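You operate a simulated robot arm through the tools that you are given. There is no shell and no other tool.

You run a simulated robot arm. Do the job below in one go: nothing can be reset, and whatever is moved stays where it is left.

## Task
Turn the time dial off, wipe the drops off the glass door and leave it open.
Fine: use the yellow sponge and put it back; leave the other three dials. What is to be rubbed or washed off counts as gone when no trace of it is left.

The check looks at the end state, three seconds after you hand in, the way a careful person would. Anything else that was tipped, shoved, dropped, spilled or broken makes it a failure.

## Robot
A 6-joint arm with a two-finger gripper, fixed in place. Base frame: the origin is at the foot of the arm, x ahead of it, y to its left, z up; the work surface is at about z = 740. Readings come in mm, degrees, newtons and seconds.
With the tool pointing down near the work surface it reaches from about 340 to 680 mm from the base axis. Its first joint turns from -66.0 to 66.0 degrees. Payload 2.45 kg.
Tool frame: the origin (TCP) lies between the finger pads and is the grasp point; the fingertips stand 30 mm ahead of it; z points along the fingers, y is the line along which they close. Largest opening 106 mm; the body of the gripper starts 79 mm behind the TCP.
Orientation is told as [roll, pitch, yaw] about the base's x, y, z axes, in that order, counted from this pose: with the fingers straight down and closing along the base's y, the tool's x points along the base's -x, its y along +y and its z along -z.

## Interface
- The arm moves only by the tool drive_tool. Its argument "motion" is a list of rows, each a list of 7 numbers: the turn, a rotation vector about the tool's x, y, z in degrees, then the shift along the tool's x, y, z in mm, then the finger opening in mm, from 0 to 106. In form: [[rx, ry, rz, dx, dy, dz, jaw], ...]. A call has 1 to 20 rows; each row shifts and turns the commanded pose from where the row before left it, along the tool's axes as they then stand. Rows are played at 5 a second. More than 50 mm and 8.6 degrees between two rows, or a gripper value outside its range, and nothing of the call is played. A pose out of reach is approached as far as the arm can. The call stops where the force on the tool passes 40 N (or 10 N more than at its start, if that is more) or the arm is blocked; 0.2 s more then pass. The fingers move at their own pace (about 153 mm/s each) and stop on an object; they squeeze with about 32 N. The grip force told is the motor's: it shows also when the fingers shut on nothing. Time passes only in rows, and 0.2 s behind the last, so rows that do not move let the fingers close. It gives the time, the measured TCP pose, the force on the tool (base axes), the opening and the grip force at its end, in the units of the frame above (readings bear some noise), with the torque about the TCP (base axes, N m) and any sound that the robot's microphone picked up.
- Cameras (640 x 400 px; columns grow to the right, rows downward): "scene" is fixed at [69.6, 429.9, 1396.3]; the picture's right is [-0.60, -0.80, 0.00], its down [-0.44, 0.33, -0.83] and it looks along [0.67, -0.50, -0.55] (base axes); focal length 316 px, centre (320, 200). "wrist" rides on the gripper at [76, -2, -106] in the tool frame; the picture's right is [0.02, 1.00, 0.00], its down [-0.78, 0.02, -0.62] and it looks along [-0.62, 0.01, 0.78] (tool axes); focal length 247 px, centre (320, 200). There is no depth. A picture from a camera that has moved, and an enlarged one, comes with that camera's place and axes in the base frame and with its lens. The place of the scene camera against the robot may be out by one fixed shift of up to 12 mm in any direction.
- snapshot(camera): a new picture of that camera. The clock stands still meanwhile.
- zoom(camera, box): a new picture of the part [left, top, right, bottom] of that camera's present view, enlarged. The clock stands still meanwhile.
- finish_job(): hands the job in; it is judged then, once.

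Nothing tells you positions but the pictures and the camera data. Unless the task says otherwise, let go and move clear before handing in.

The tools are called by a JSON object that holds its "fn" and its "kwargs". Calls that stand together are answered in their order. drive_tool: Moves the arm, as the interface text tells. Its arguments: {"type":"object","properties":{"motion":{"type":"array","items":{"type":"array","items":{"type":"number"}}}},"required":["motion"]} The other tools are called the same way: snapshot (camera) takes a picture; zoom (camera, box) takes an enlarged picture of a part of a camera's view; finish_job () hands the job in.

At the start:

```text
time_s: 0.0
eef_pos: [375.7, -25.3, 1201.9]
tool_rot: [0.0, 0.0, 0.0]
wrist_force: [-0.6, -0.7, 0.0]
moment: [-0.01, -0.02, -0.02]
gripper_width: 106.0
finger_force: 0.0
```

scene: 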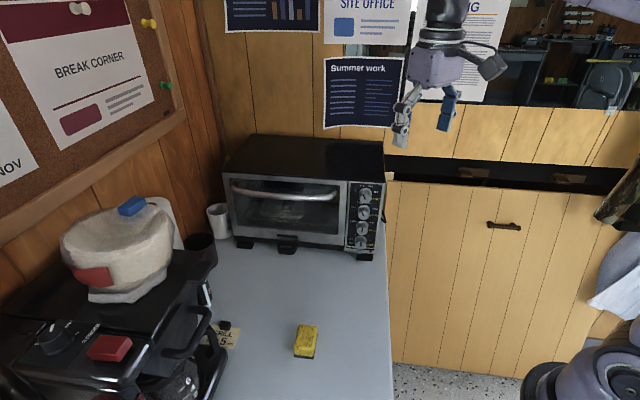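
wrist: 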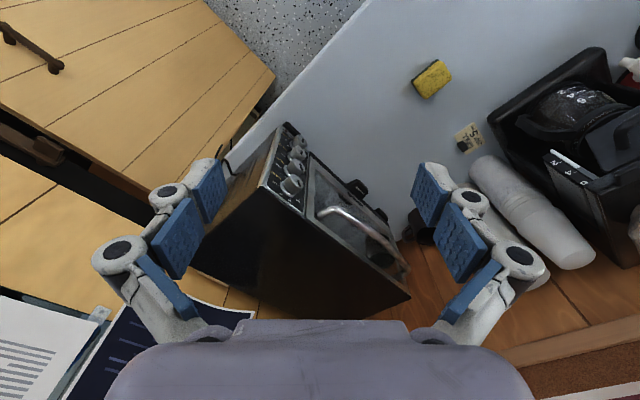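

I see a toaster oven at the back of the counter with four dials on its right side, a yellow sponge in front of it, and a coffee machine to the left. I'll look closer before moving.

{"fn": "zoom", "kwargs": {"camera": "scene", "box": [210, 130, 400, 265]}}

{"fn": "zoom", "kwargs": {"camera": "scene", "box": [330, 170, 400, 265]}}

{"fn": "zoom", "kwargs": {"camera": "scene", "box": [200, 290, 360, 390]}}

{"fn": "zoom", "kwargs": {"camera": "wrist", "box": [200, 100, 420, 310]}}

```text
2.96 times, centred on (305, 198) of scene
camera zoom: at [69.6, 429.9, 1396.3], right [-0.6, -0.8, 0.0], down [-0.44, 0.33, -0.83], along [0.67, -0.5, -0.55], focal length 937 px, centre (364, 207)
```

zoom: 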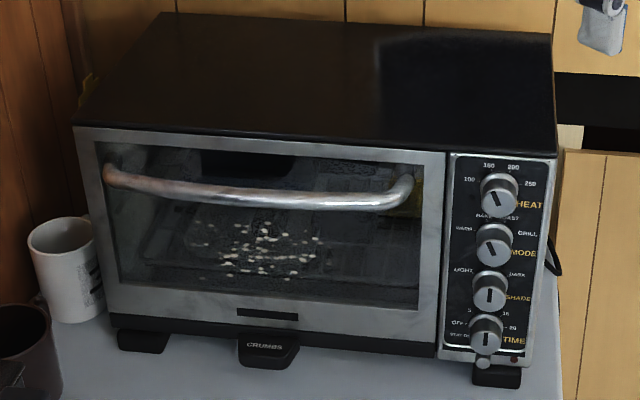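

```text
4.21 times, centred on (365, 218) of scene
camera zoom: at [69.6, 429.9, 1396.3], right [-0.6, -0.8, 0.0], down [-0.44, 0.33, -0.83], along [0.67, -0.5, -0.55], focal length 1332 px, centre (130, 126)
```

zoom: 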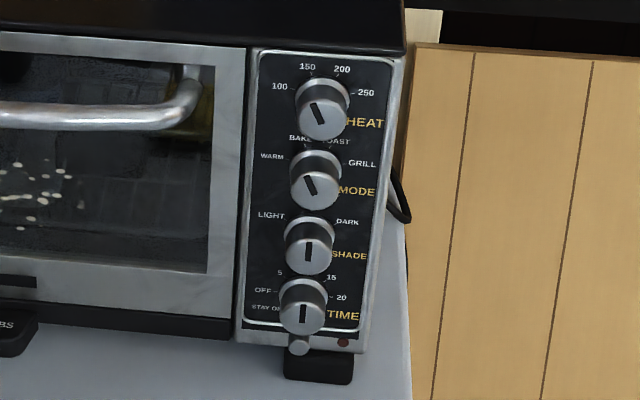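

```text
4.00 times, centred on (280, 340) of scene
camera zoom: at [69.6, 429.9, 1396.3], right [-0.6, -0.8, 0.0], down [-0.44, 0.33, -0.83], along [0.67, -0.5, -0.55], focal length 1265 px, centre (480, -360)
```

zoom: 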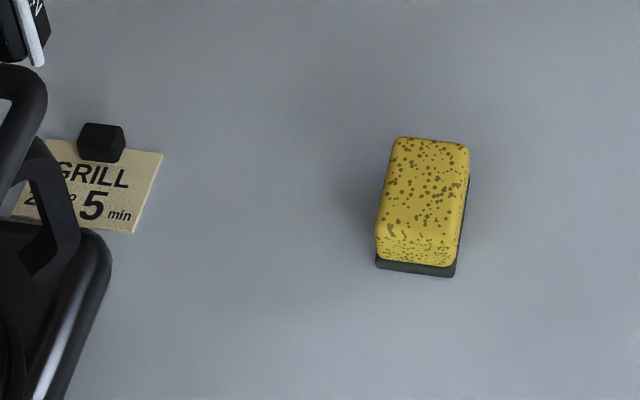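

```text
1.90 times, centred on (310, 205) of wrist
camera zoom: at [298.7, -25.5, 1309.0], right [-0.02, 1.0, 0.0], down [0.78, 0.02, 0.62], along [0.62, 0.01, -0.78], focal length 470 px, centre (339, 190)
```

zoom: 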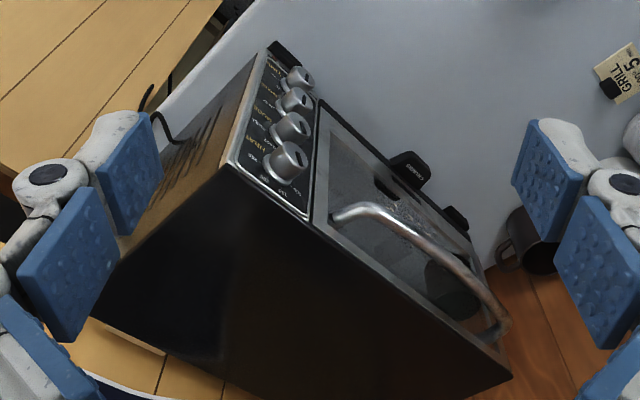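

The oven front seems to face diagonally (−x,+y). I'll zoom tighter on the dial and the drops.

{"fn": "zoom", "kwargs": {"camera": "scene", "box": [345, 225, 385, 250]}}

{"fn": "zoom", "kwargs": {"camera": "scene", "box": [250, 195, 330, 245]}}

{"fn": "zoom", "kwargs": {"camera": "wrist", "box": [250, 110, 350, 220]}}

{"fn": "zoom", "kwargs": {"camera": "scene", "box": [345, 180, 385, 205]}}

```text
16.00 times, centred on (365, 238) of scene
camera zoom: at [69.6, 429.9, 1396.3], right [-0.6, -0.8, 0.0], down [-0.44, 0.33, -0.83], along [0.67, -0.5, -0.55], focal length 5060 px, centre (-400, -400)
```

zoom: 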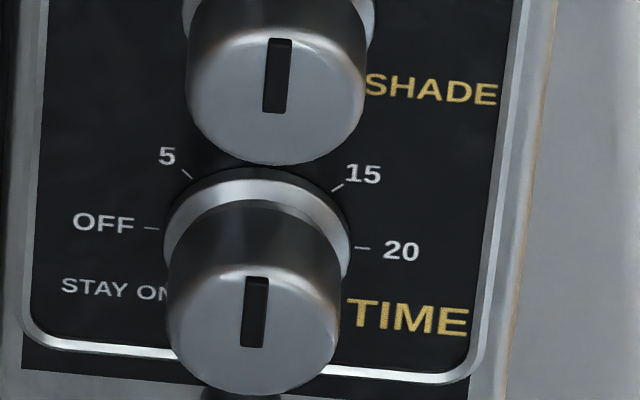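

```text
8.00 times, centred on (290, 220) of scene
camera zoom: at [69.6, 429.9, 1396.3], right [-0.6, -0.8, 0.0], down [-0.44, 0.33, -0.83], along [0.67, -0.5, -0.55], focal length 2530 px, centre (560, 40)
```

zoom: 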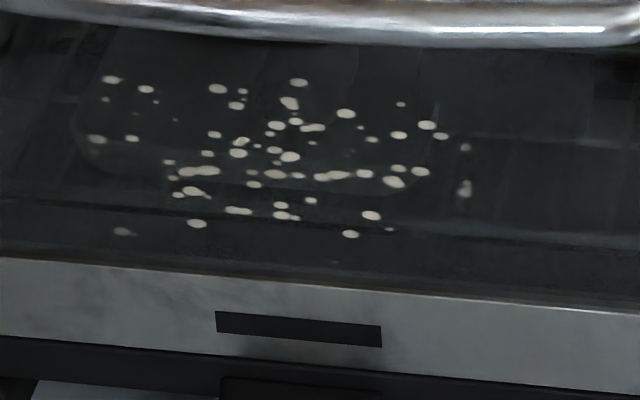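

```text
3.64 times, centred on (300, 165) of wrist
camera zoom: at [298.7, -25.5, 1309.0], right [-0.02, 1.0, 0.0], down [0.78, 0.02, 0.62], along [0.62, 0.01, -0.78], focal length 898 px, centre (393, 327)
```

zoom: 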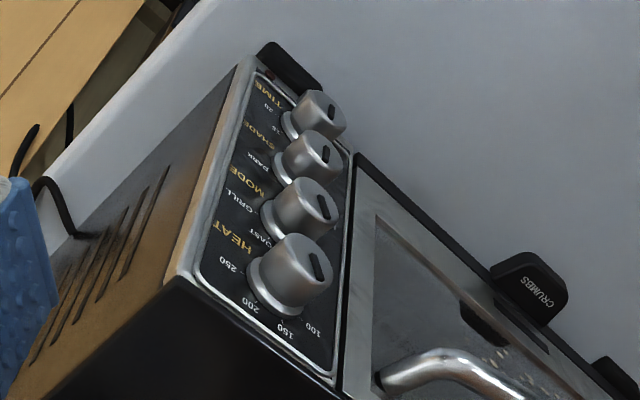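

```text
16.00 times, centred on (365, 192) of scene
camera zoom: at [69.6, 429.9, 1396.3], right [-0.6, -0.8, 0.0], down [-0.44, 0.33, -0.83], along [0.67, -0.5, -0.55], focal length 5060 px, centre (-400, 320)
```

zoom: 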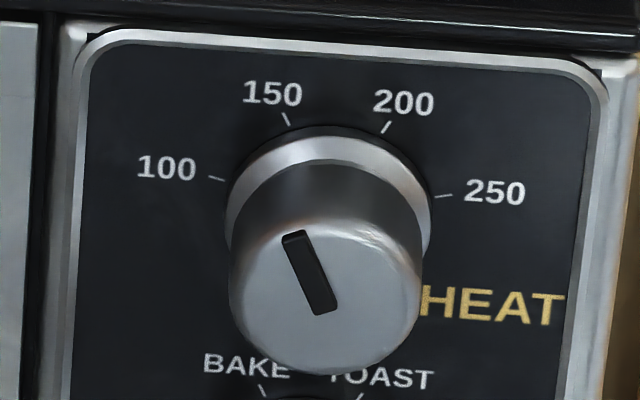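

The TIME dial's pointer is straight up at about 10, and OFF is roughly 80–90° counter-clockwise. The oven front seems to run from about (529,−75) to (790,185), facing (−x,+y). I'll yaw the tool to square up with the front and take a closer look.

{"fn": "drive_tool", "kwargs": {"motion": [[0, 0, 7.5, 0, 0, 0, 106], [0, 0, 7.5, 0, 0, 0, 106], [0, 0, 7.5, 0, 0, 0, 106], [0, 0, 7.5, 0, 0, 0, 106], [0, 0, 7.5, 0, 0, 0, 106], [0, 0, 7.5, 0, 0, 0, 106], [0, 0, 0, 0, 40, 0, 60], [0, 0, 0, 0, 40, 0, 60], [0, 0, 0, 0, 40, 0, 60], [0, 0, 0, 0, 40, 0, 60], [0, 0, 0, 0, 40, 0, 60], [0, 0, 0, 0, 40, 0, 60]]}}

```text
time_s: 2.6
eef_pos: [541.7, 144.9, 1199.6]
tool_rot: [-0.1, 0.0, -45.0]
wrist_force: [-0.6, 0.1, -0.3]
moment: [-0.02, 0.02, 0.0]
gripper_width: 59.9
finger_force: 0.2
out of reach, approached as far as the arm can: row 12
```

The yaw went well and the arm is near full reach at this height. I'll descend in front of the oven and pitch the tool so the wrist camera faces the front.

{"fn": "drive_tool", "kwargs": {"motion": [[0, 0, 0, 0, 0, 40, 60], [0, 0, 0, 0, 0, 40, 60], [0, 0, 0, 0, 0, 40, 60], [0, -7.4, 0, 0, 0, 0, 60], [0, -7.4, 0, 0, 0, 0, 60], [0, -7.4, 0, 0, 0, 0, 60], [0, -7.4, 0, 0, 0, 0, 60], [0, -7.4, 0, 0, 0, 0, 60], [0, -7.4, 0, 0, 0, 0, 60], [0, -7.4, 0, 0, 0, 0, 60]]}}

{"fn": "snapshot", "kwargs": {"camera": "wrist"}}

{"fn": "snapshot", "kwargs": {"camera": "scene"}}

```text
time_s: 4.8
eef_pos: [541.8, 144.6, 1079.5]
tool_rot: [0.1, -51.8, -45.0]
wrist_force: [0.7, -0.6, 0.2]
moment: [-0.01, -0.03, -0.01]
gripper_width: 60.2
finger_force: 0.0
```

```text
taken
camera wrist: at [446.6, 236.6, 1085.0], right [0.7, 0.72, -0.02], down [0.01, 0.02, 1.0], along [0.72, -0.7, 0.01], focal length 247 px, centre (320, 200)
```

wrist: 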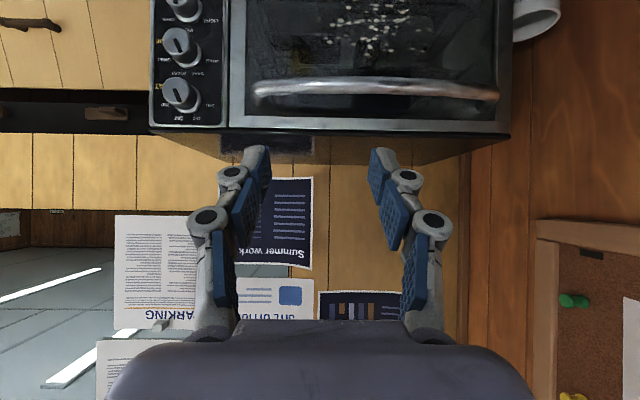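

```text
taken
```

scene: 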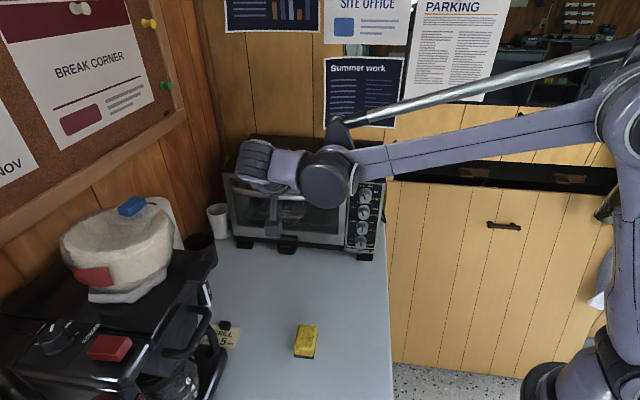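

The wrist view is upside down, as expected. I'll lower the arm to bring the door and dials fully into view.

{"fn": "drive_tool", "kwargs": {"motion": [[0, 0, 0, 31.4, 0, 24.7, 60], [0, 0, 0, 31.4, 0, 24.7, 60], [0, 0, 0, 31.4, 0, 24.7, 60], [0, 0, 0, 31.4, 0, 24.7, 60]]}}

{"fn": "snapshot", "kwargs": {"camera": "wrist"}}

{"fn": "zoom", "kwargs": {"camera": "wrist", "box": [130, 20, 250, 120]}}

{"fn": "zoom", "kwargs": {"camera": "wrist", "box": [300, 60, 460, 200]}}

```text
time_s: 5.8
eef_pos: [539.9, 145.1, 918.2]
tool_rot: [0.0, -51.8, -45.0]
wrist_force: [0.6, 0.9, -0.1]
moment: [0.0, 0.0, 0.0]
gripper_width: 59.9
finger_force: 0.1
```

```text
taken
camera wrist: at [445.8, 236.4, 925.0], right [0.7, 0.72, -0.02], down [0.01, 0.02, 1.0], along [0.72, -0.7, 0.0], focal length 247 px, centre (320, 200)
```

wrist: 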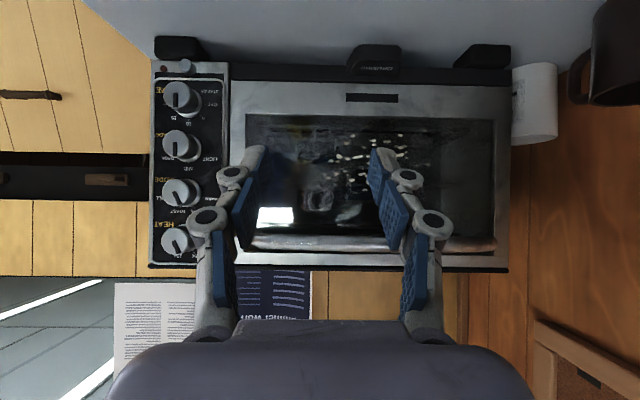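

```text
4.00 times, centred on (190, 70) of wrist
camera zoom: at [445.8, 236.4, 925.0], right [0.7, 0.72, -0.02], down [0.01, 0.02, 1.0], along [0.72, -0.7, 0.0], focal length 988 px, centre (840, 720)
```

zoom: 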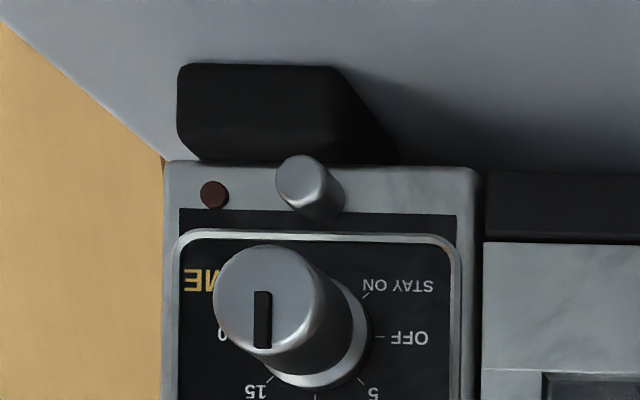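

```text
2.86 times, centred on (380, 130) of wrist
camera zoom: at [445.8, 236.4, 925.0], right [0.7, 0.72, -0.02], down [0.01, 0.02, 1.0], along [0.72, -0.7, 0.0], focal length 706 px, centre (149, 400)
```

zoom: 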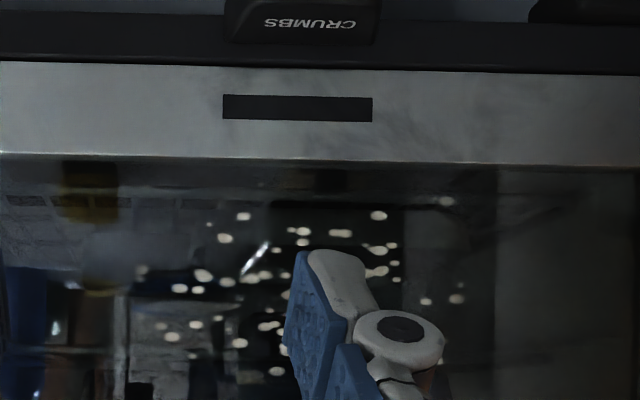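

OFF lies 90° counter-clockwise of the present pointer position, and the dial base comes out near (537,−62,821). I'll bring the tool horizontal, then move in front of the dial at standoff with a +45° roll so I can turn it to −45°.

{"fn": "drive_tool", "kwargs": {"motion": [[0, -7.64, 0, 0, 0, 0, 60], [0, -7.64, 0, 0, 0, 0, 60], [0, -7.64, 0, 0, 0, 0, 60], [0, -7.64, 0, 0, 0, 0, 60], [0, -7.64, 0, 0, 0, 0, 60], [0, 0, 0, 0, -37.2, 0, 60], [0, 0, 0, 0, -37.2, 0, 60], [0, 0, 0, 0, -37.2, 0, 60], [0, 0, 0, 0, -37.2, 0, 60], [0, 0, 0, 24.3, 0, 11, 60], [0, 0, 0, 24.3, 0, 11, 60], [0, 0, 0, 24.3, 0, 11, 60], [0, 0, 0, 24.3, 0, 11, 60]]}}

{"fn": "snapshot", "kwargs": {"camera": "wrist"}}

{"fn": "snapshot", "kwargs": {"camera": "scene"}}

```text
time_s: 8.6
eef_pos: [549.0, 62.9, 893.0]
tool_rot: [27.8, -90.1, -72.8]
wrist_force: [-0.2, 0.0, 0.6]
moment: [-0.01, -0.01, -0.02]
gripper_width: 60.0
finger_force: 0.1
out of reach, approached as far as the arm can: row 7, 8, 9, 10, 11, 12, 13
```

```text
taken
camera wrist: at [471.3, 137.6, 817.4], right [0.71, 0.71, -0.02], down [-0.43, 0.45, 0.78], along [0.56, -0.55, 0.62], focal length 247 px, centre (320, 200)
```

wrist: 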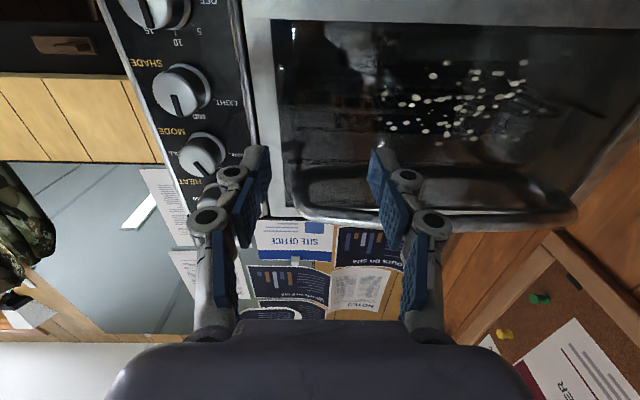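

```text
taken
```

scene: 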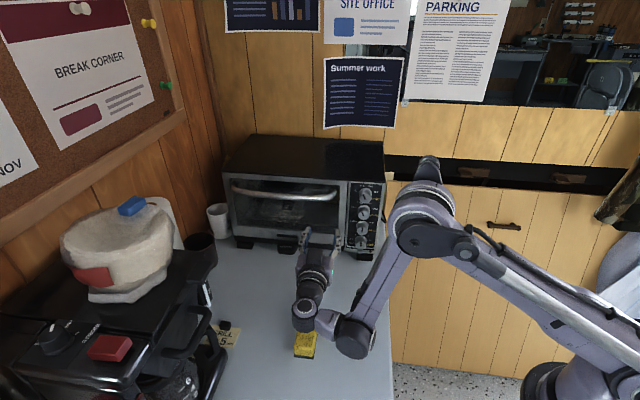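

The arm reached an inner limit with a fully horizontal tool at this azimuth. I'll check how the commanded pose was left with a null row.

{"fn": "drive_tool", "kwargs": {"motion": [[0, 0, 0, 0, 0, 0, 60]]}}

```text
time_s: 9.0
eef_pos: [548.5, 62.2, 893.1]
tool_rot: [28.7, -90.0, -73.8]
wrist_force: [0.5, 0.6, 0.5]
moment: [0.0, -0.01, 0.03]
gripper_width: 60.1
finger_force: 0.1
```

The commanded pose now equals the reached one. I'll try an approach pitched about 25° downward, which raises the wrist, and move across toward the dial.

{"fn": "drive_tool", "kwargs": {"motion": [[0, 8.4, 0, 0, 0, 0, 60], [0, 8.4, 0, 0, 0, 0, 60], [0, 8.3, 0, 0, 0, 0, 60], [0, 0, 0, 7.2, -19.3, 1.44, 60], [0, 0, 0, 7.2, -19.3, 1.44, 60], [0, 0, 0, 7.2, -19.3, 1.44, 60], [0, 0, 0, 7.2, -19.3, 1.44, 60], [0, 0, 0, 7.2, -19.3, 1.44, 60]]}}

{"fn": "snapshot", "kwargs": {"camera": "wrist"}}

{"fn": "snapshot", "kwargs": {"camera": "scene"}}

```text
time_s: 10.8
eef_pos: [498.2, 13.4, 882.3]
tool_rot: [-0.1, -64.9, -45.0]
wrist_force: [-0.5, -0.3, -0.3]
moment: [0.0, -0.03, 0.02]
gripper_width: 60.1
finger_force: 0.0
out of reach, approached as far as the arm can: row 7, 8
```

```text
taken
camera wrist: at [404.8, 104.1, 860.2], right [0.7, 0.71, -0.02], down [-0.15, 0.17, 0.97], along [0.7, -0.68, 0.23], focal length 247 px, centre (320, 200)
```

wrist: 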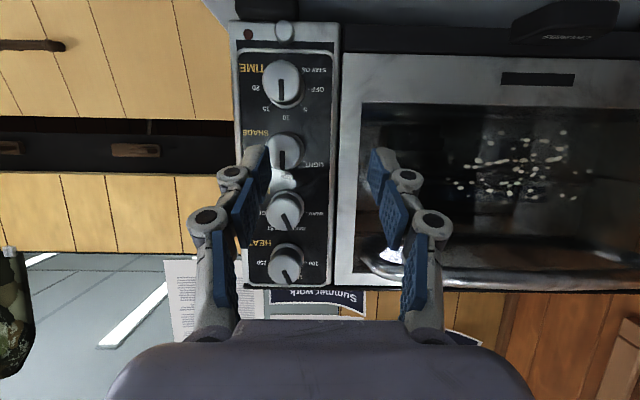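

```text
taken
```

scene: 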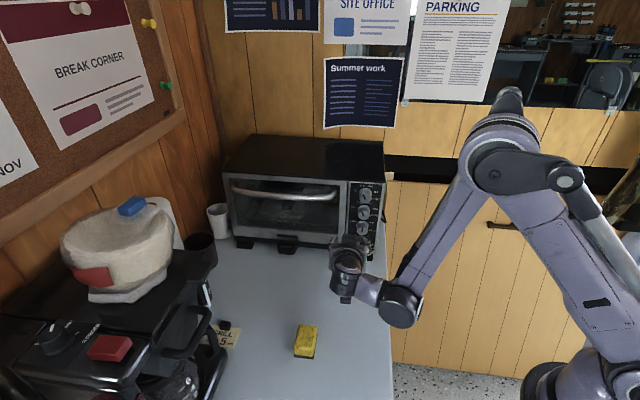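

The inner reach limit means I need about 40–45° tilt to get at the dial from above and front. I'll pitch to 45° and move to a standoff, then refine the dial's position.

{"fn": "drive_tool", "kwargs": {"motion": [[0, 6.67, 0, 0, 0, 0, 60], [0, 6.67, 0, 0, 0, 0, 60], [0, 6.67, 0, 0, 0, 0, 60], [0, 0, 0, 0, -13, 0, 60], [0, 0, 0, 0, -13, 0, 60]]}}

{"fn": "snapshot", "kwargs": {"camera": "wrist"}}

{"fn": "zoom", "kwargs": {"camera": "wrist", "box": [260, 0, 380, 75]}}

{"fn": "zoom", "kwargs": {"camera": "wrist", "box": [260, 60, 380, 135]}}

```text
time_s: 12.0
eef_pos: [481.2, -5.2, 884.6]
tool_rot: [0.0, -44.9, -44.9]
wrist_force: [0.4, -0.8, 0.8]
moment: [-0.03, 0.01, 0.0]
gripper_width: 59.9
finger_force: 0.1
```

```text
taken
camera wrist: at [388.0, 85.1, 906.3], right [0.7, 0.72, -0.01], down [0.09, -0.07, 0.99], along [0.71, -0.69, -0.12], focal length 247 px, centre (320, 200)
```

wrist: 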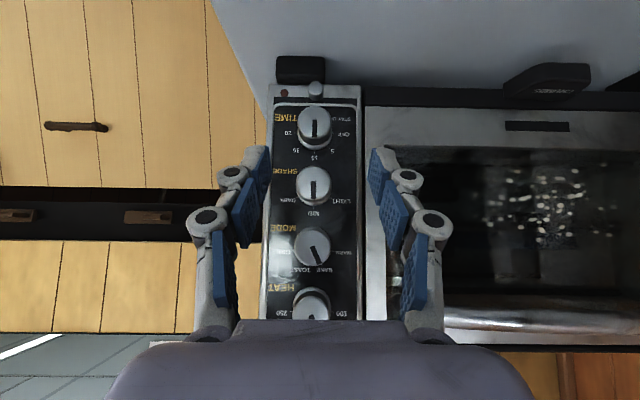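

```text
5.33 times, centred on (320, 38) of wrist
camera zoom: at [388.0, 85.1, 906.3], right [0.7, 0.72, -0.01], down [0.09, -0.07, 0.99], along [0.71, -0.69, -0.12], focal length 1317 px, centre (320, 1067)
```

zoom: 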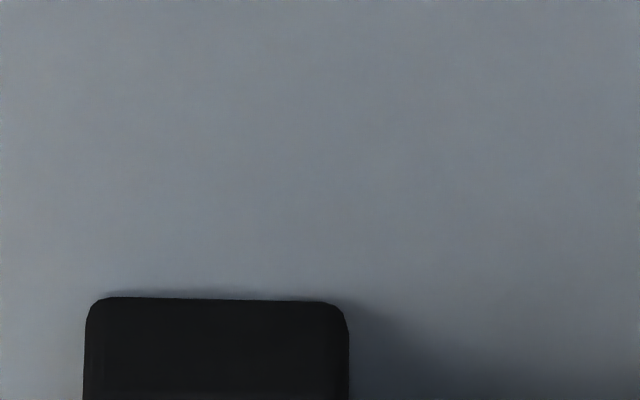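

```text
5.33 times, centred on (320, 98) of wrist
camera zoom: at [388.0, 85.1, 906.3], right [0.7, 0.72, -0.01], down [0.09, -0.07, 0.99], along [0.71, -0.69, -0.12], focal length 1317 px, centre (320, 747)
```

zoom: 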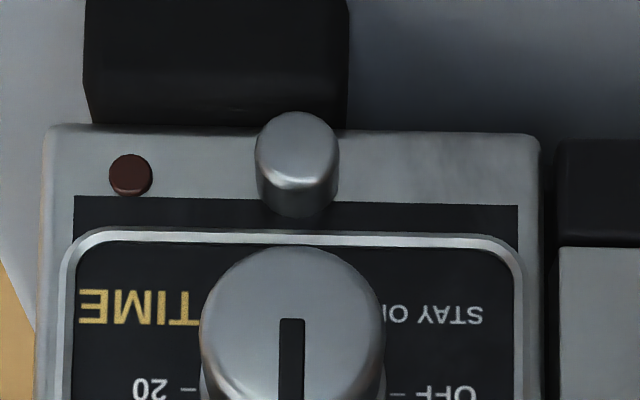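

I'll zoom properly onto the TIME and SHADE dials.

{"fn": "zoom", "kwargs": {"camera": "wrist", "box": [265, 85, 365, 165]}}

{"fn": "zoom", "kwargs": {"camera": "wrist", "box": [265, 140, 365, 220]}}

```text
5.00 times, centred on (315, 125) of wrist
camera zoom: at [388.0, 85.1, 906.3], right [0.7, 0.72, -0.01], down [0.09, -0.07, 0.99], along [0.71, -0.69, -0.12], focal length 1235 px, centre (345, 575)
```

zoom: 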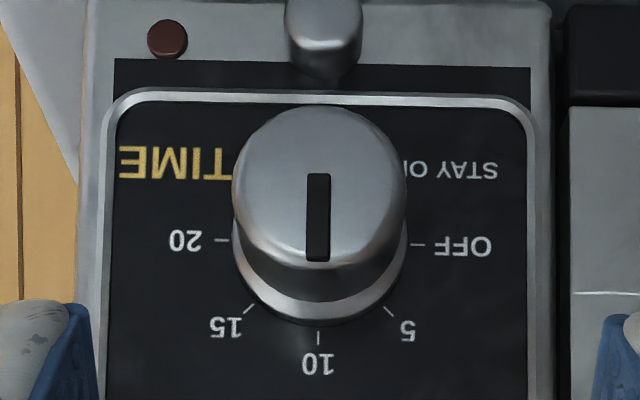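

```text
5.00 times, centred on (315, 180) of wrist
camera zoom: at [388.0, 85.1, 906.3], right [0.7, 0.72, -0.01], down [0.09, -0.07, 0.99], along [0.71, -0.69, -0.12], focal length 1235 px, centre (345, 300)
```

zoom: 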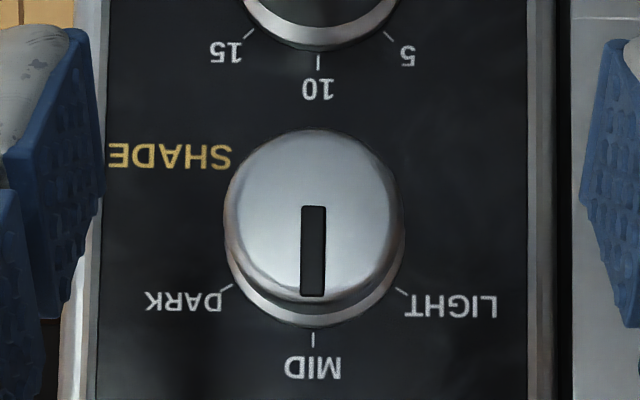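

The ticks show OFF exactly 90° CCW, dial pitch of about 51 mm, and the dial axis at e≈331, z≈819, with a small pin below it that I must avoid. Before the combined turn I'll test in free air how a row composes shift and turn.

{"fn": "drive_tool", "kwargs": {"motion": [[0, -8, 0, 0, 0, -40, 60]]}}

```text
time_s: 12.4
eef_pos: [461.8, 14.2, 910.6]
tool_rot: [0.0, -52.9, -45.0]
wrist_force: [-0.5, 0.7, 0.1]
moment: [-0.03, -0.05, -0.03]
gripper_width: 60.0
finger_force: 0.0
```

{"fn": "drive_tool", "kwargs": {"motion": [[0, 0, 0, 0, 0, 0, 60], [0, 0, 0, 0, 0, 0, 60]]}}

```text
time_s: 13.0
eef_pos: [462.4, 15.7, 911.4]
tool_rot: [0.0, -52.8, -44.9]
wrist_force: [-0.2, 0.5, 0.2]
moment: [0.0, 0.01, -0.03]
gripper_width: 60.1
finger_force: 0.0
```

A row's shift uses the axes before its turn. Now I'll return to 45° and go to the close standoff with a smaller opening.

{"fn": "drive_tool", "kwargs": {"motion": [[0, 7.8, 0, 0, 0, 0, 48], [0, 0, 0, -1.2, -2.4, 22.4, 48], [0, 0, 0, -1.2, -2.4, 22.4, 48], [0, 0, 0, -1.3, -2.3, 22.5, 48], [0, 0, 0, 0, 0, 0, 48]]}}

{"fn": "snapshot", "kwargs": {"camera": "wrist"}}

{"fn": "snapshot", "kwargs": {"camera": "scene"}}

```text
time_s: 14.2
eef_pos: [491.2, -25.9, 867.6]
tool_rot: [0.0, -45.2, -44.8]
wrist_force: [0.5, -0.8, 0.6]
moment: [0.01, -0.03, -0.01]
gripper_width: 48.1
finger_force: 0.1
```

```text
taken
camera wrist: at [398.3, 64.6, 889.1], right [0.7, 0.72, -0.02], down [0.09, -0.07, 0.99], along [0.71, -0.69, -0.11], focal length 247 px, centre (320, 200)
```

wrist: 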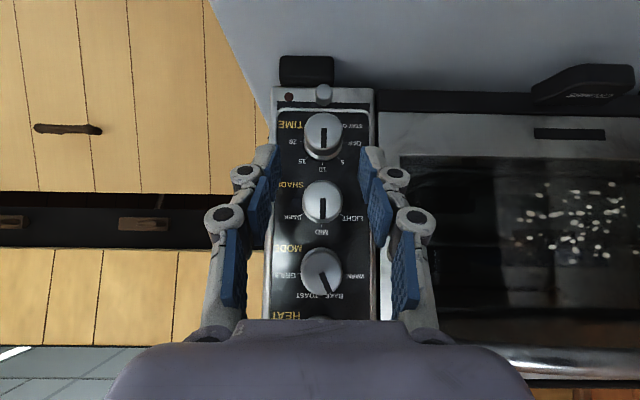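

```text
taken
```

scene: 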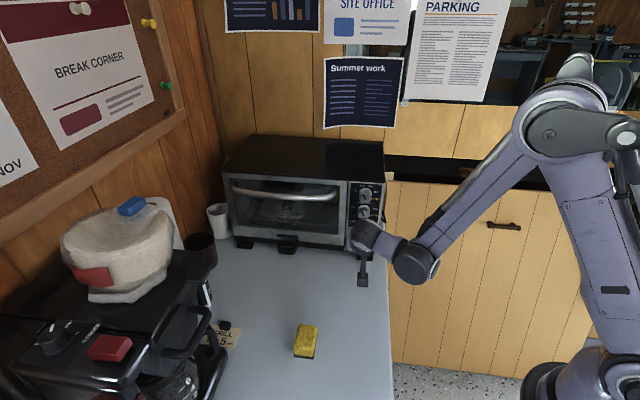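

{"fn": "zoom", "kwargs": {"camera": "wrist", "box": [274, 85, 374, 165]}}

```text
5.00 times, centred on (324, 125) of wrist
camera zoom: at [398.3, 64.6, 889.1], right [0.7, 0.72, -0.02], down [0.09, -0.07, 0.99], along [0.71, -0.69, -0.11], focal length 1235 px, centre (300, 575)
```

zoom: 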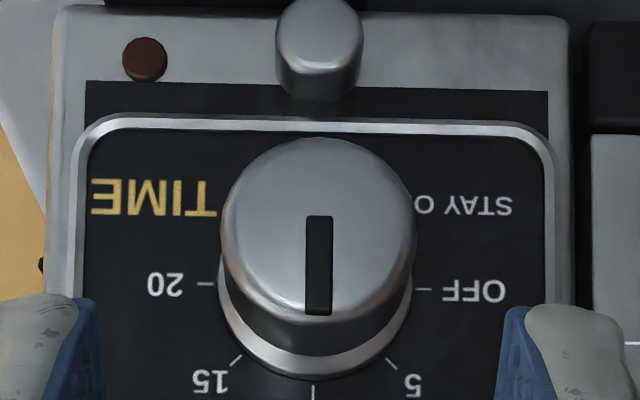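

The dial axis is now well fixed at e≈331.4, z≈819, with the panel plane at x−y≈614. I'll advance around the knob in small steps.

{"fn": "drive_tool", "kwargs": {"motion": [[0, 0, 0, 0, 0.8, 10.2, 48], [0, 0, 0, 0, 0.8, 10.2, 48], [0, 0, 0, 0, 0.8, 10.2, 48], [0, 0, 0, 0.3, 0, 10.2, 48], [0, 0, 0, 0.2, 0, 9, 48], [0, 0, 0, 0, 0, 0, 48]]}}

{"fn": "zoom", "kwargs": {"camera": "wrist", "box": [240, 70, 400, 190]}}

{"fn": "zoom", "kwargs": {"camera": "scene", "box": [320, 180, 400, 280]}}

```text
time_s: 15.6
eef_pos: [517.2, -46.8, 831.9]
tool_rot: [0.1, -45.2, -44.9]
wrist_force: [-0.7, 0.0, 1.0]
moment: [0.05, 0.0, 0.02]
gripper_width: 47.8
finger_force: 0.1
```

```text
3.33 times, centred on (320, 130) of wrist
camera zoom: at [424.2, 43.5, 853.4], right [0.7, 0.72, -0.02], down [0.09, -0.07, 0.99], along [0.71, -0.69, -0.11], focal length 823 px, centre (320, 433)
```

zoom: 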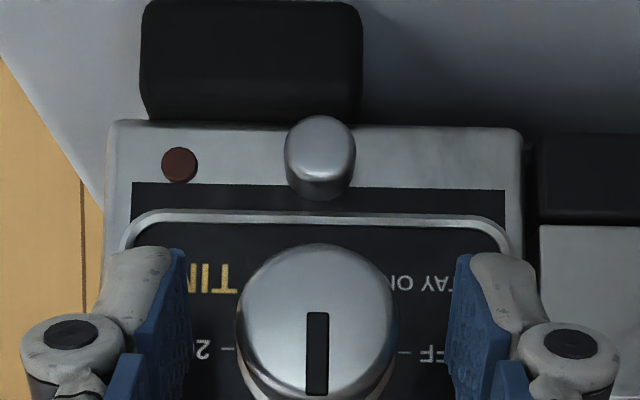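

```text
4.00 times, centred on (360, 230) of scene
camera zoom: at [69.6, 429.9, 1396.3], right [-0.6, -0.8, 0.0], down [-0.44, 0.33, -0.83], along [0.67, -0.5, -0.55], focal length 1265 px, centre (160, 80)
```

zoom: 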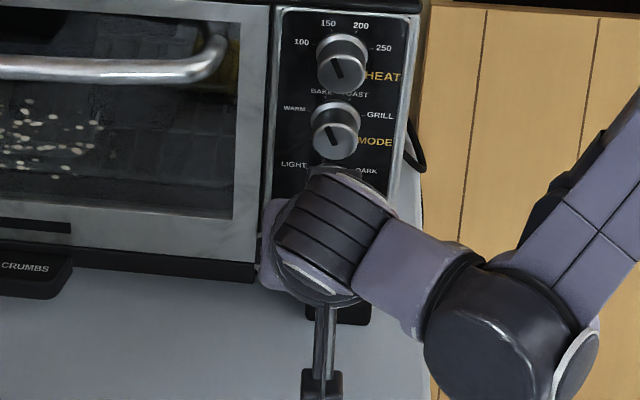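

The knob sits centred between the pads, clear of the pin and the SHADE dial. I'll close on it.

{"fn": "drive_tool", "kwargs": {"motion": [[0, 0, 0, 0, 0, 2, 48], [0, 0, 0, 0, 0, 0, 20], [0, 0, 0, 0, 0, 0, 20], [0, 0, 0, 0, 0, 0, 20]]}}

{"fn": "zoom", "kwargs": {"camera": "wrist", "box": [240, 70, 400, 190]}}

```text
time_s: 16.6
eef_pos: [518.0, -48.4, 831.4]
tool_rot: [0.0, -45.2, -45.0]
wrist_force: [-6.1, -0.4, 0.8]
moment: [-0.01, 0.07, -0.1]
gripper_width: 29.5
finger_force: 31.8
```

```text
3.33 times, centred on (320, 130) of wrist
camera zoom: at [424.9, 42.4, 851.9], right [0.7, 0.72, -0.02], down [0.09, -0.07, 0.99], along [0.71, -0.69, -0.11], focal length 823 px, centre (320, 433)
```

zoom: 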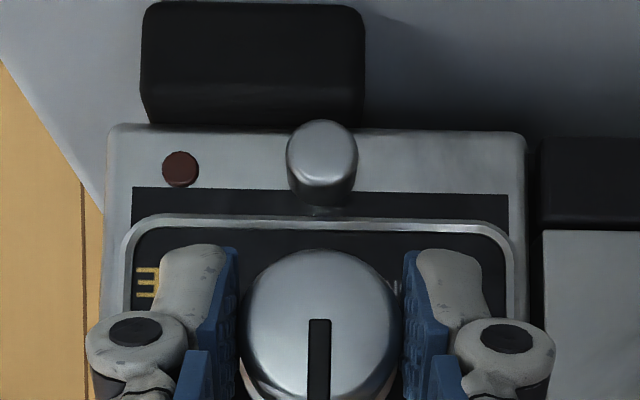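

It's gripped at 29.5 mm. Now I'll start turning CCW about the knob axis and check after about 22°.

{"fn": "drive_tool", "kwargs": {"motion": [[5.28, 0, -5.32, 0.08, 1.64, 0.08, 20], [5.28, 0, -5.32, 0.08, 1.64, 0.08, 20], [5.28, 0, -5.32, 0.08, 1.64, 0.08, 20]]}}

{"fn": "zoom", "kwargs": {"camera": "wrist", "box": [240, 70, 400, 190]}}

```text
time_s: 17.4
eef_pos: [521.8, -44.5, 830.5]
tool_rot: [-30.3, -40.8, -23.8]
wrist_force: [-8.8, 9.2, 2.3]
moment: [0.18, 0.22, -0.31]
gripper_width: 29.2
finger_force: 31.7
```

```text
3.33 times, centred on (320, 130) of wrist
camera zoom: at [434.2, 51.6, 850.0], right [0.64, 0.66, -0.4], down [0.36, 0.2, 0.91], along [0.68, -0.72, -0.11], focal length 823 px, centre (320, 433)
```

zoom: 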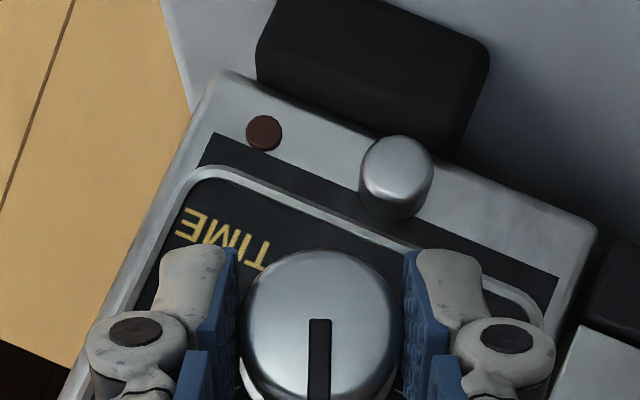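

The knob turns with the fingers. I'll continue.

{"fn": "drive_tool", "kwargs": {"motion": [[5.28, 0, -5.32, 0.08, 1.64, 0.08, 20], [5.28, 0, -5.32, 0.08, 1.64, 0.08, 20], [5.28, 0, -5.32, 0.08, 1.64, 0.08, 20], [5.28, 0, -5.32, 0.08, 1.64, 0.08, 20], [5.28, 0, -5.32, 0.08, 1.64, 0.08, 20]]}}

{"fn": "snapshot", "kwargs": {"camera": "wrist"}}

{"fn": "snapshot", "kwargs": {"camera": "scene"}}

```text
time_s: 18.6
eef_pos: [526.4, -39.9, 824.8]
tool_rot: [-67.8, -20.6, -3.7]
wrist_force: [-0.1, 22.5, -0.1]
moment: [0.33, 0.11, -0.04]
gripper_width: 29.6
finger_force: 32.2
```

```text
taken
camera wrist: at [446.3, 63.2, 836.1], right [0.33, 0.36, -0.87], down [0.69, 0.54, 0.48], along [0.64, -0.76, -0.07], focal length 247 px, centre (320, 200)
```

wrist: 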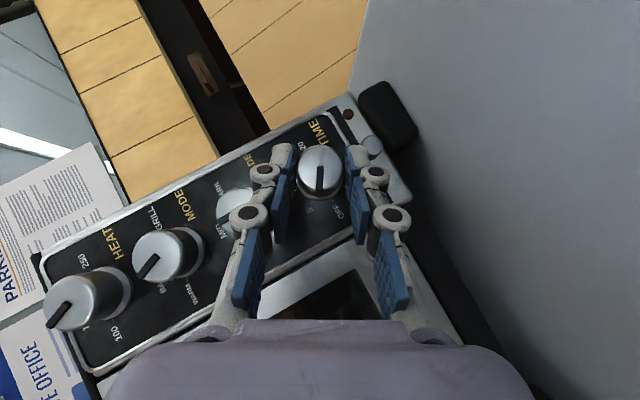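

```text
taken
```

scene: 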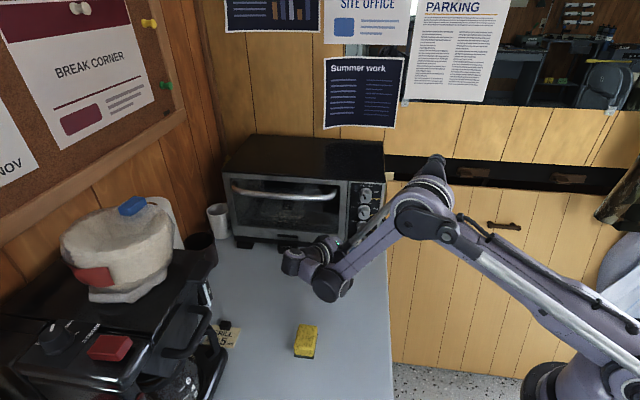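

It has turned 60° and the pointer is approaching OFF; some contact force has built up, so I'll add a little relief for the last 30°.

{"fn": "drive_tool", "kwargs": {"motion": [[5.28, 0, -5.32, 0.08, 1.64, -0.27, 20], [5.28, 0, -5.32, 0.08, 1.64, -0.27, 20], [5.28, 0, -5.32, 0.08, 1.64, -0.27, 20], [5.28, 0, -5.32, 0.08, 1.64, -0.27, 20], [0, 0, 0, 0, 0, 0, 20]]}}

{"fn": "snapshot", "kwargs": {"camera": "wrist"}}

{"fn": "zoom", "kwargs": {"camera": "wrist", "box": [260, 100, 420, 240]}}

{"fn": "zoom", "kwargs": {"camera": "scene", "box": [300, 170, 400, 270]}}

```text
time_s: 19.8
eef_pos: [523.4, -44.0, 819.3]
tool_rot: [-89.0, 0.4, 0.0]
wrist_force: [7.8, -6.9, -35.9]
moment: [0.48, 0.11, -0.29]
gripper_width: 35.2
finger_force: 20.2
out of reach, approached as far as the arm can: row 4
```

```text
taken
camera wrist: at [445.7, 64.0, 824.8], right [-0.03, 0.02, -1.0], down [0.78, 0.62, -0.01], along [0.62, -0.78, -0.03], focal length 247 px, centre (320, 200)
```

wrist: 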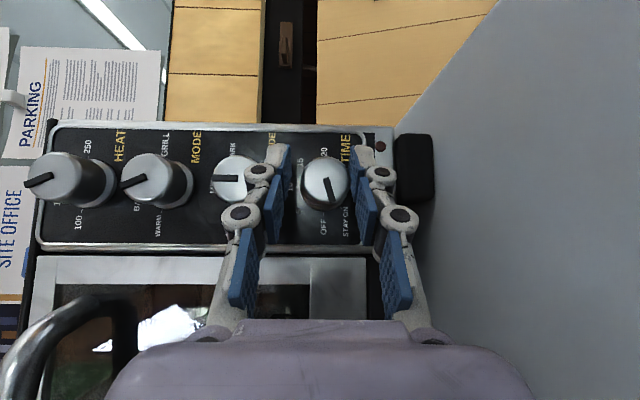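

```text
2.86 times, centred on (340, 170) of wrist
camera zoom: at [445.7, 64.0, 824.8], right [-0.03, 0.02, -1.0], down [0.78, 0.62, -0.01], along [0.62, -0.78, -0.03], focal length 706 px, centre (263, 286)
```

zoom: 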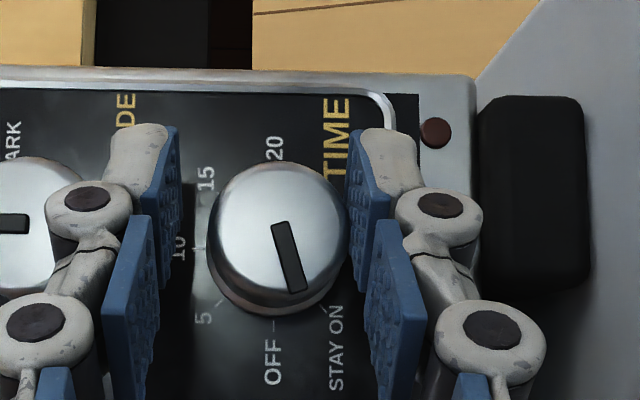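

```text
4.00 times, centred on (350, 220) of scene
camera zoom: at [70.4, 429.7, 1396.4], right [-0.6, -0.8, 0.0], down [-0.44, 0.33, -0.83], along [0.66, -0.5, -0.55], focal length 1265 px, centre (200, 120)
```

zoom: 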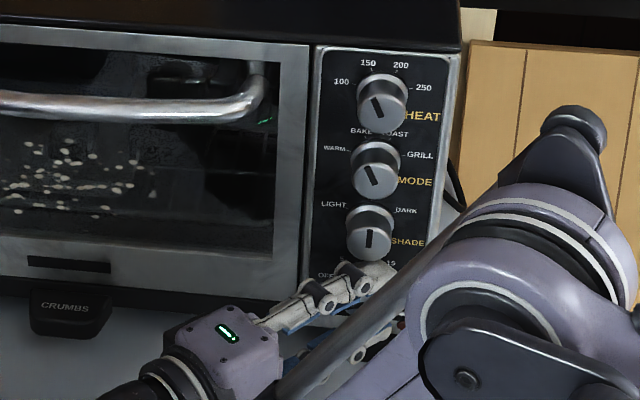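

The last row came back "out of reach" and the arm looks like it's in a different configuration, with the grip slightly off. I'll look at the whole scene before anything else.

{"fn": "snapshot", "kwargs": {"camera": "scene"}}

{"fn": "zoom", "kwargs": {"camera": "wrist", "box": [290, 130, 400, 220]}}

```text
taken
```

scene: 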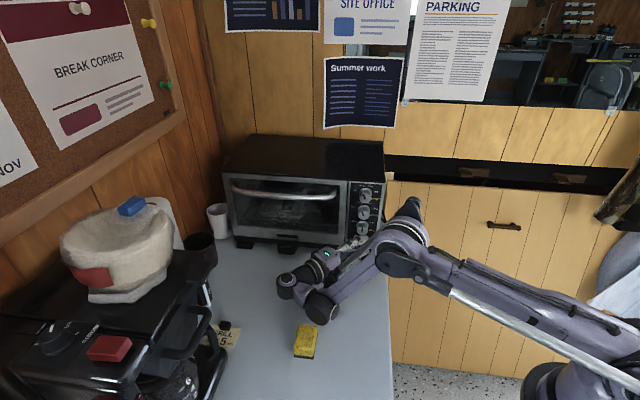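

```text
4.44 times, centred on (345, 175) of wrist
camera zoom: at [445.7, 64.0, 824.8], right [-0.03, 0.02, -1.0], down [0.78, 0.62, -0.01], along [0.62, -0.78, -0.03], focal length 1098 px, centre (209, 311)
```

zoom: 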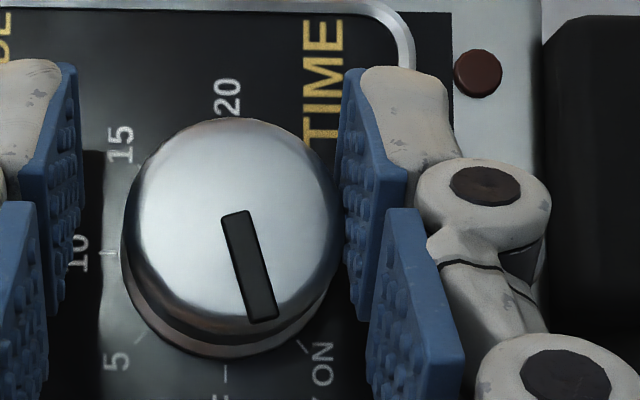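

The dial went slightly past OFF, by about 14° toward STAY ON, when the last row clipped. I'll ease the grip open a little and re-measure.

{"fn": "drive_tool", "kwargs": {"motion": [[0, 0, 0, 0, 0, 0, 40], [0, 0, 0, 0, 0, 0, 40]]}}

{"fn": "zoom", "kwargs": {"camera": "wrist", "box": [260, 100, 420, 240]}}

{"fn": "zoom", "kwargs": {"camera": "scene", "box": [260, 220, 360, 370]}}

```text
time_s: 20.4
eef_pos: [523.7, -40.9, 823.6]
tool_rot: [-89.8, 0.1, 0.1]
wrist_force: [-4.0, -1.3, -13.1]
moment: [0.24, 0.05, -0.12]
gripper_width: 44.6
finger_force: 2.8
```

```text
2.86 times, centred on (340, 170) of wrist
camera zoom: at [445.5, 66.2, 826.6], right [-0.02, 0.01, -1.0], down [0.78, 0.62, -0.01], along [0.62, -0.78, -0.02], focal length 706 px, centre (263, 286)
```

zoom: 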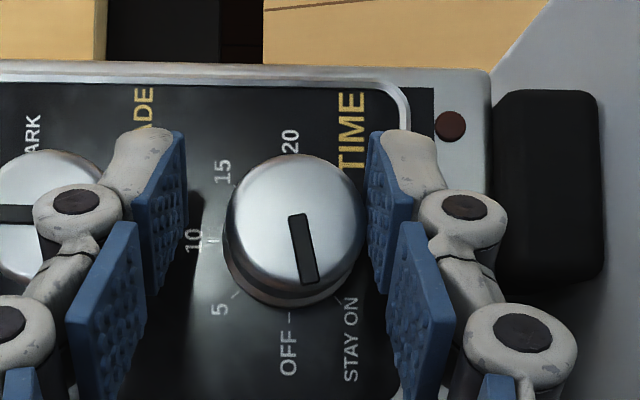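

```text
2.67 times, centred on (310, 295) of scene
camera zoom: at [69.8, 429.9, 1396.3], right [-0.6, -0.8, 0.0], down [-0.44, 0.33, -0.83], along [0.67, -0.5, -0.55], focal length 843 px, centre (347, -53)
```

zoom: 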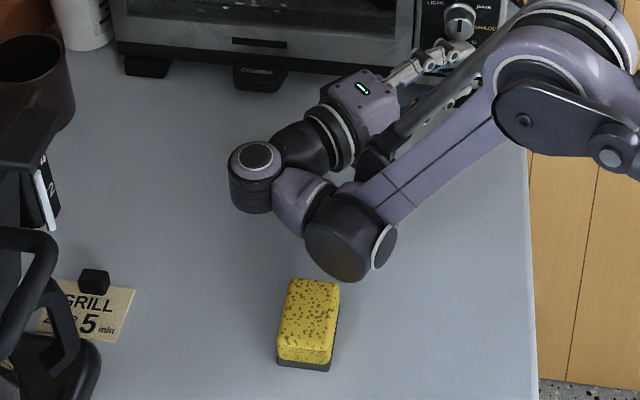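

The commanded pose ended up about 5 mm too high, with the upper finger close to SHADE. I'll move straight down (tool +y) to centre on the TIME knob.

{"fn": "drive_tool", "kwargs": {"motion": [[0, 0, 0, 0, 2, 0, 38], [0, 0, 0, 0, 2, 0, 38], [0, 0, 0, 0, 0, 0, 38]]}}

{"fn": "zoom", "kwargs": {"camera": "wrist", "box": [260, 100, 420, 240]}}

```text
time_s: 21.2
eef_pos: [522.3, -40.2, 823.8]
tool_rot: [-89.7, 0.1, 0.4]
wrist_force: [-1.1, -1.3, -12.5]
moment: [0.2, -0.02, -0.01]
gripper_width: 41.8
finger_force: 2.3
out of reach, approached as far as the arm can: row 2
```

```text
2.86 times, centred on (340, 170) of wrist
camera zoom: at [444.6, 65.6, 825.7], right [-0.02, 0.01, -1.0], down [0.78, 0.63, -0.01], along [0.63, -0.78, -0.02], focal length 706 px, centre (263, 286)
```

zoom: 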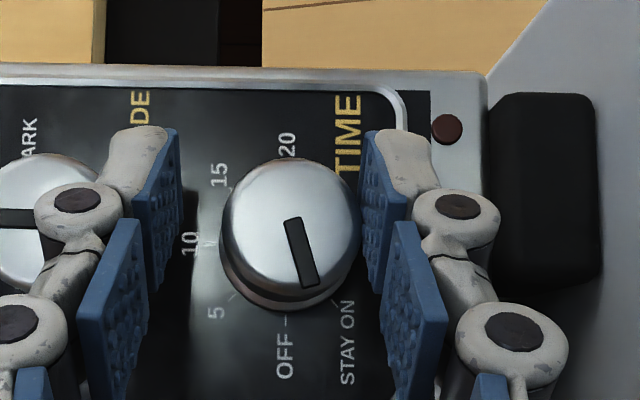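

I'm at a reach edge here, so I'll rotate back about 15° (free, not gripping) to φ≈75°, where the centred pose is reachable.

{"fn": "drive_tool", "kwargs": {"motion": [[-5.28, 0, 5.32, 0, 0, 0, 40], [-5.28, 0, 5.32, -1, 0.5, -1, 40], [0, 0, 0, -1, 0.5, -1, 40], [0, 0, 0, 0, 0, 0, 40]]}}

{"fn": "zoom", "kwargs": {"camera": "wrist", "box": [260, 100, 420, 240]}}

```text
time_s: 22.2
eef_pos: [523.9, -39.2, 823.8]
tool_rot: [-79.2, -10.6, -0.6]
wrist_force: [1.0, -0.1, -1.4]
moment: [0.04, 0.05, 0.04]
gripper_width: 38.9
finger_force: 0.1
```

```text
2.86 times, centred on (340, 170) of wrist
camera zoom: at [445.9, 67.2, 830.6], right [0.16, 0.19, -0.97], down [0.76, 0.6, 0.24], along [0.63, -0.78, -0.04], focal length 706 px, centre (263, 286)
```

zoom: 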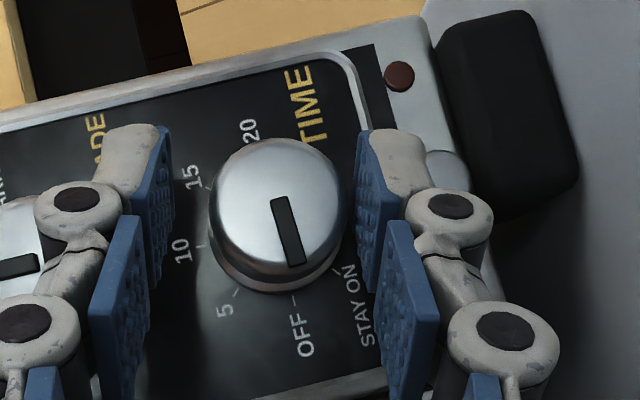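

The pointer now looks aligned with OFF. I'll check it with higher magnification.

{"fn": "zoom", "kwargs": {"camera": "wrist", "box": [295, 120, 385, 200]}}

{"fn": "zoom", "kwargs": {"camera": "scene", "box": [330, 200, 390, 260]}}

```text
5.00 times, centred on (340, 160) of wrist
camera zoom: at [445.9, 67.2, 830.6], right [0.16, 0.19, -0.97], down [0.76, 0.6, 0.24], along [0.63, -0.78, -0.04], focal length 1235 px, centre (220, 400)
```

zoom: 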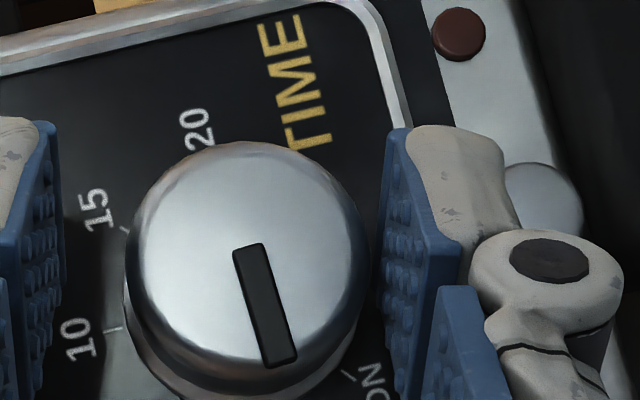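

```text
6.67 times, centred on (360, 230) of scene
camera zoom: at [69.7, 429.9, 1396.3], right [-0.6, -0.8, 0.0], down [-0.44, 0.33, -0.83], along [0.67, -0.5, -0.55], focal length 2109 px, centre (53, 0)
```

zoom: 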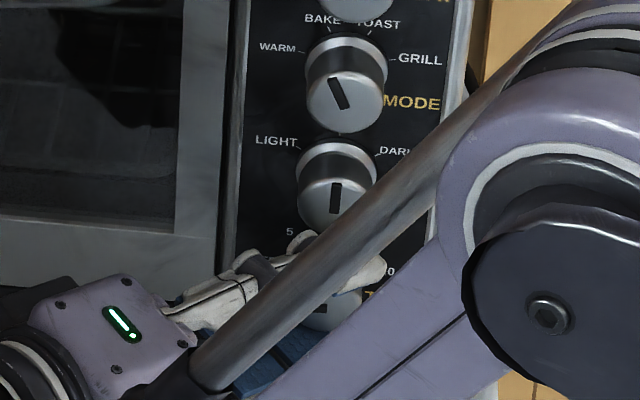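

I'll centre slightly and retreat straight back along the tool axis, then inspect the dial.

{"fn": "drive_tool", "kwargs": {"motion": [[0, 0, 0, 0, 1.2, 0, 40], [0, 0, 0, 0, 0, -10, 40], [0, 0, 0, 0, 0, -15, 40], [0, 0, 0, 0, 0, -20, 40], [0, 0, 0, 0, 0, -20, 40], [0, 0, 0, 0, 0, 0, 40]]}}

{"fn": "snapshot", "kwargs": {"camera": "wrist"}}

{"fn": "snapshot", "kwargs": {"camera": "scene"}}

```text
time_s: 23.6
eef_pos: [524.5, 24.8, 832.5]
tool_rot: [-79.3, -10.5, -0.8]
wrist_force: [-0.1, 0.2, 0.3]
moment: [0.01, 0.0, -0.03]
gripper_width: 39.8
finger_force: 0.1
```

```text
taken
camera wrist: at [445.5, 130.8, 841.0], right [0.16, 0.19, -0.97], down [0.76, 0.6, 0.24], along [0.63, -0.78, -0.04], focal length 247 px, centre (320, 200)
```

wrist: 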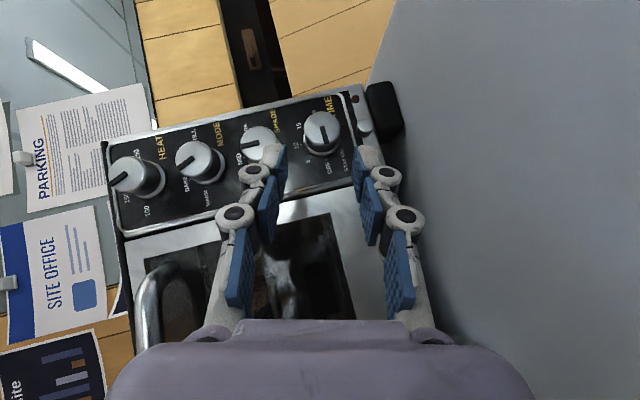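

```text
taken
```

scene: 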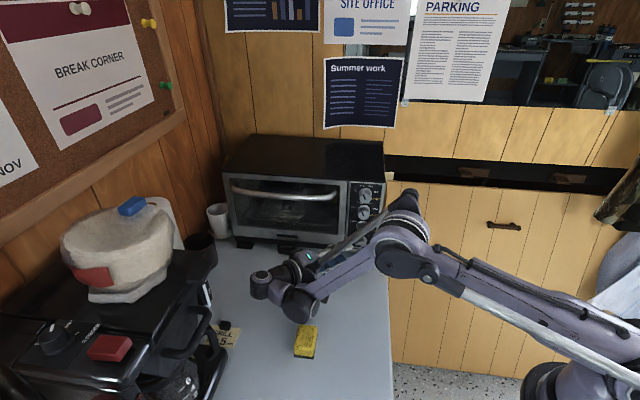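

{"fn": "zoom", "kwargs": {"camera": "wrist", "box": [280, 90, 370, 180]}}

{"fn": "zoom", "kwargs": {"camera": "wrist", "box": [230, 100, 320, 190]}}

```text
4.44 times, centred on (325, 135) of wrist
camera zoom: at [445.5, 130.8, 841.0], right [0.16, 0.19, -0.97], down [0.76, 0.6, 0.24], along [0.63, -0.78, -0.04], focal length 1098 px, centre (298, 489)
```

zoom: 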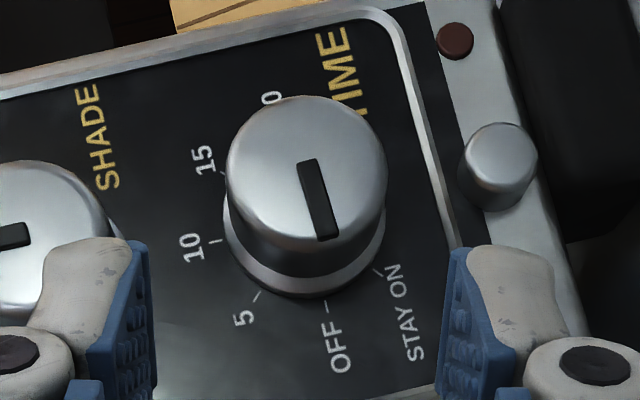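

```text
4.44 times, centred on (275, 145) of wrist
camera zoom: at [445.5, 130.8, 841.0], right [0.16, 0.19, -0.97], down [0.76, 0.6, 0.24], along [0.63, -0.78, -0.04], focal length 1098 px, centre (520, 444)
```

zoom: 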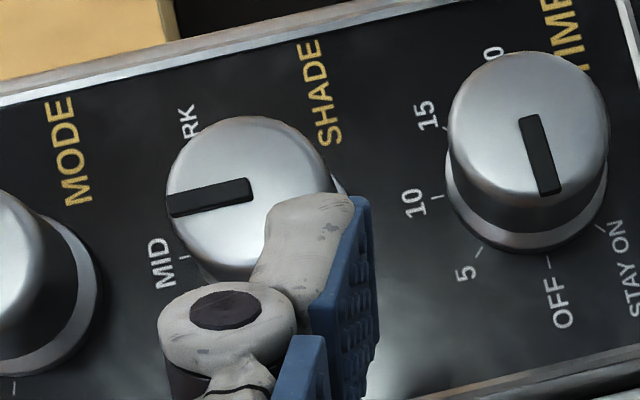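

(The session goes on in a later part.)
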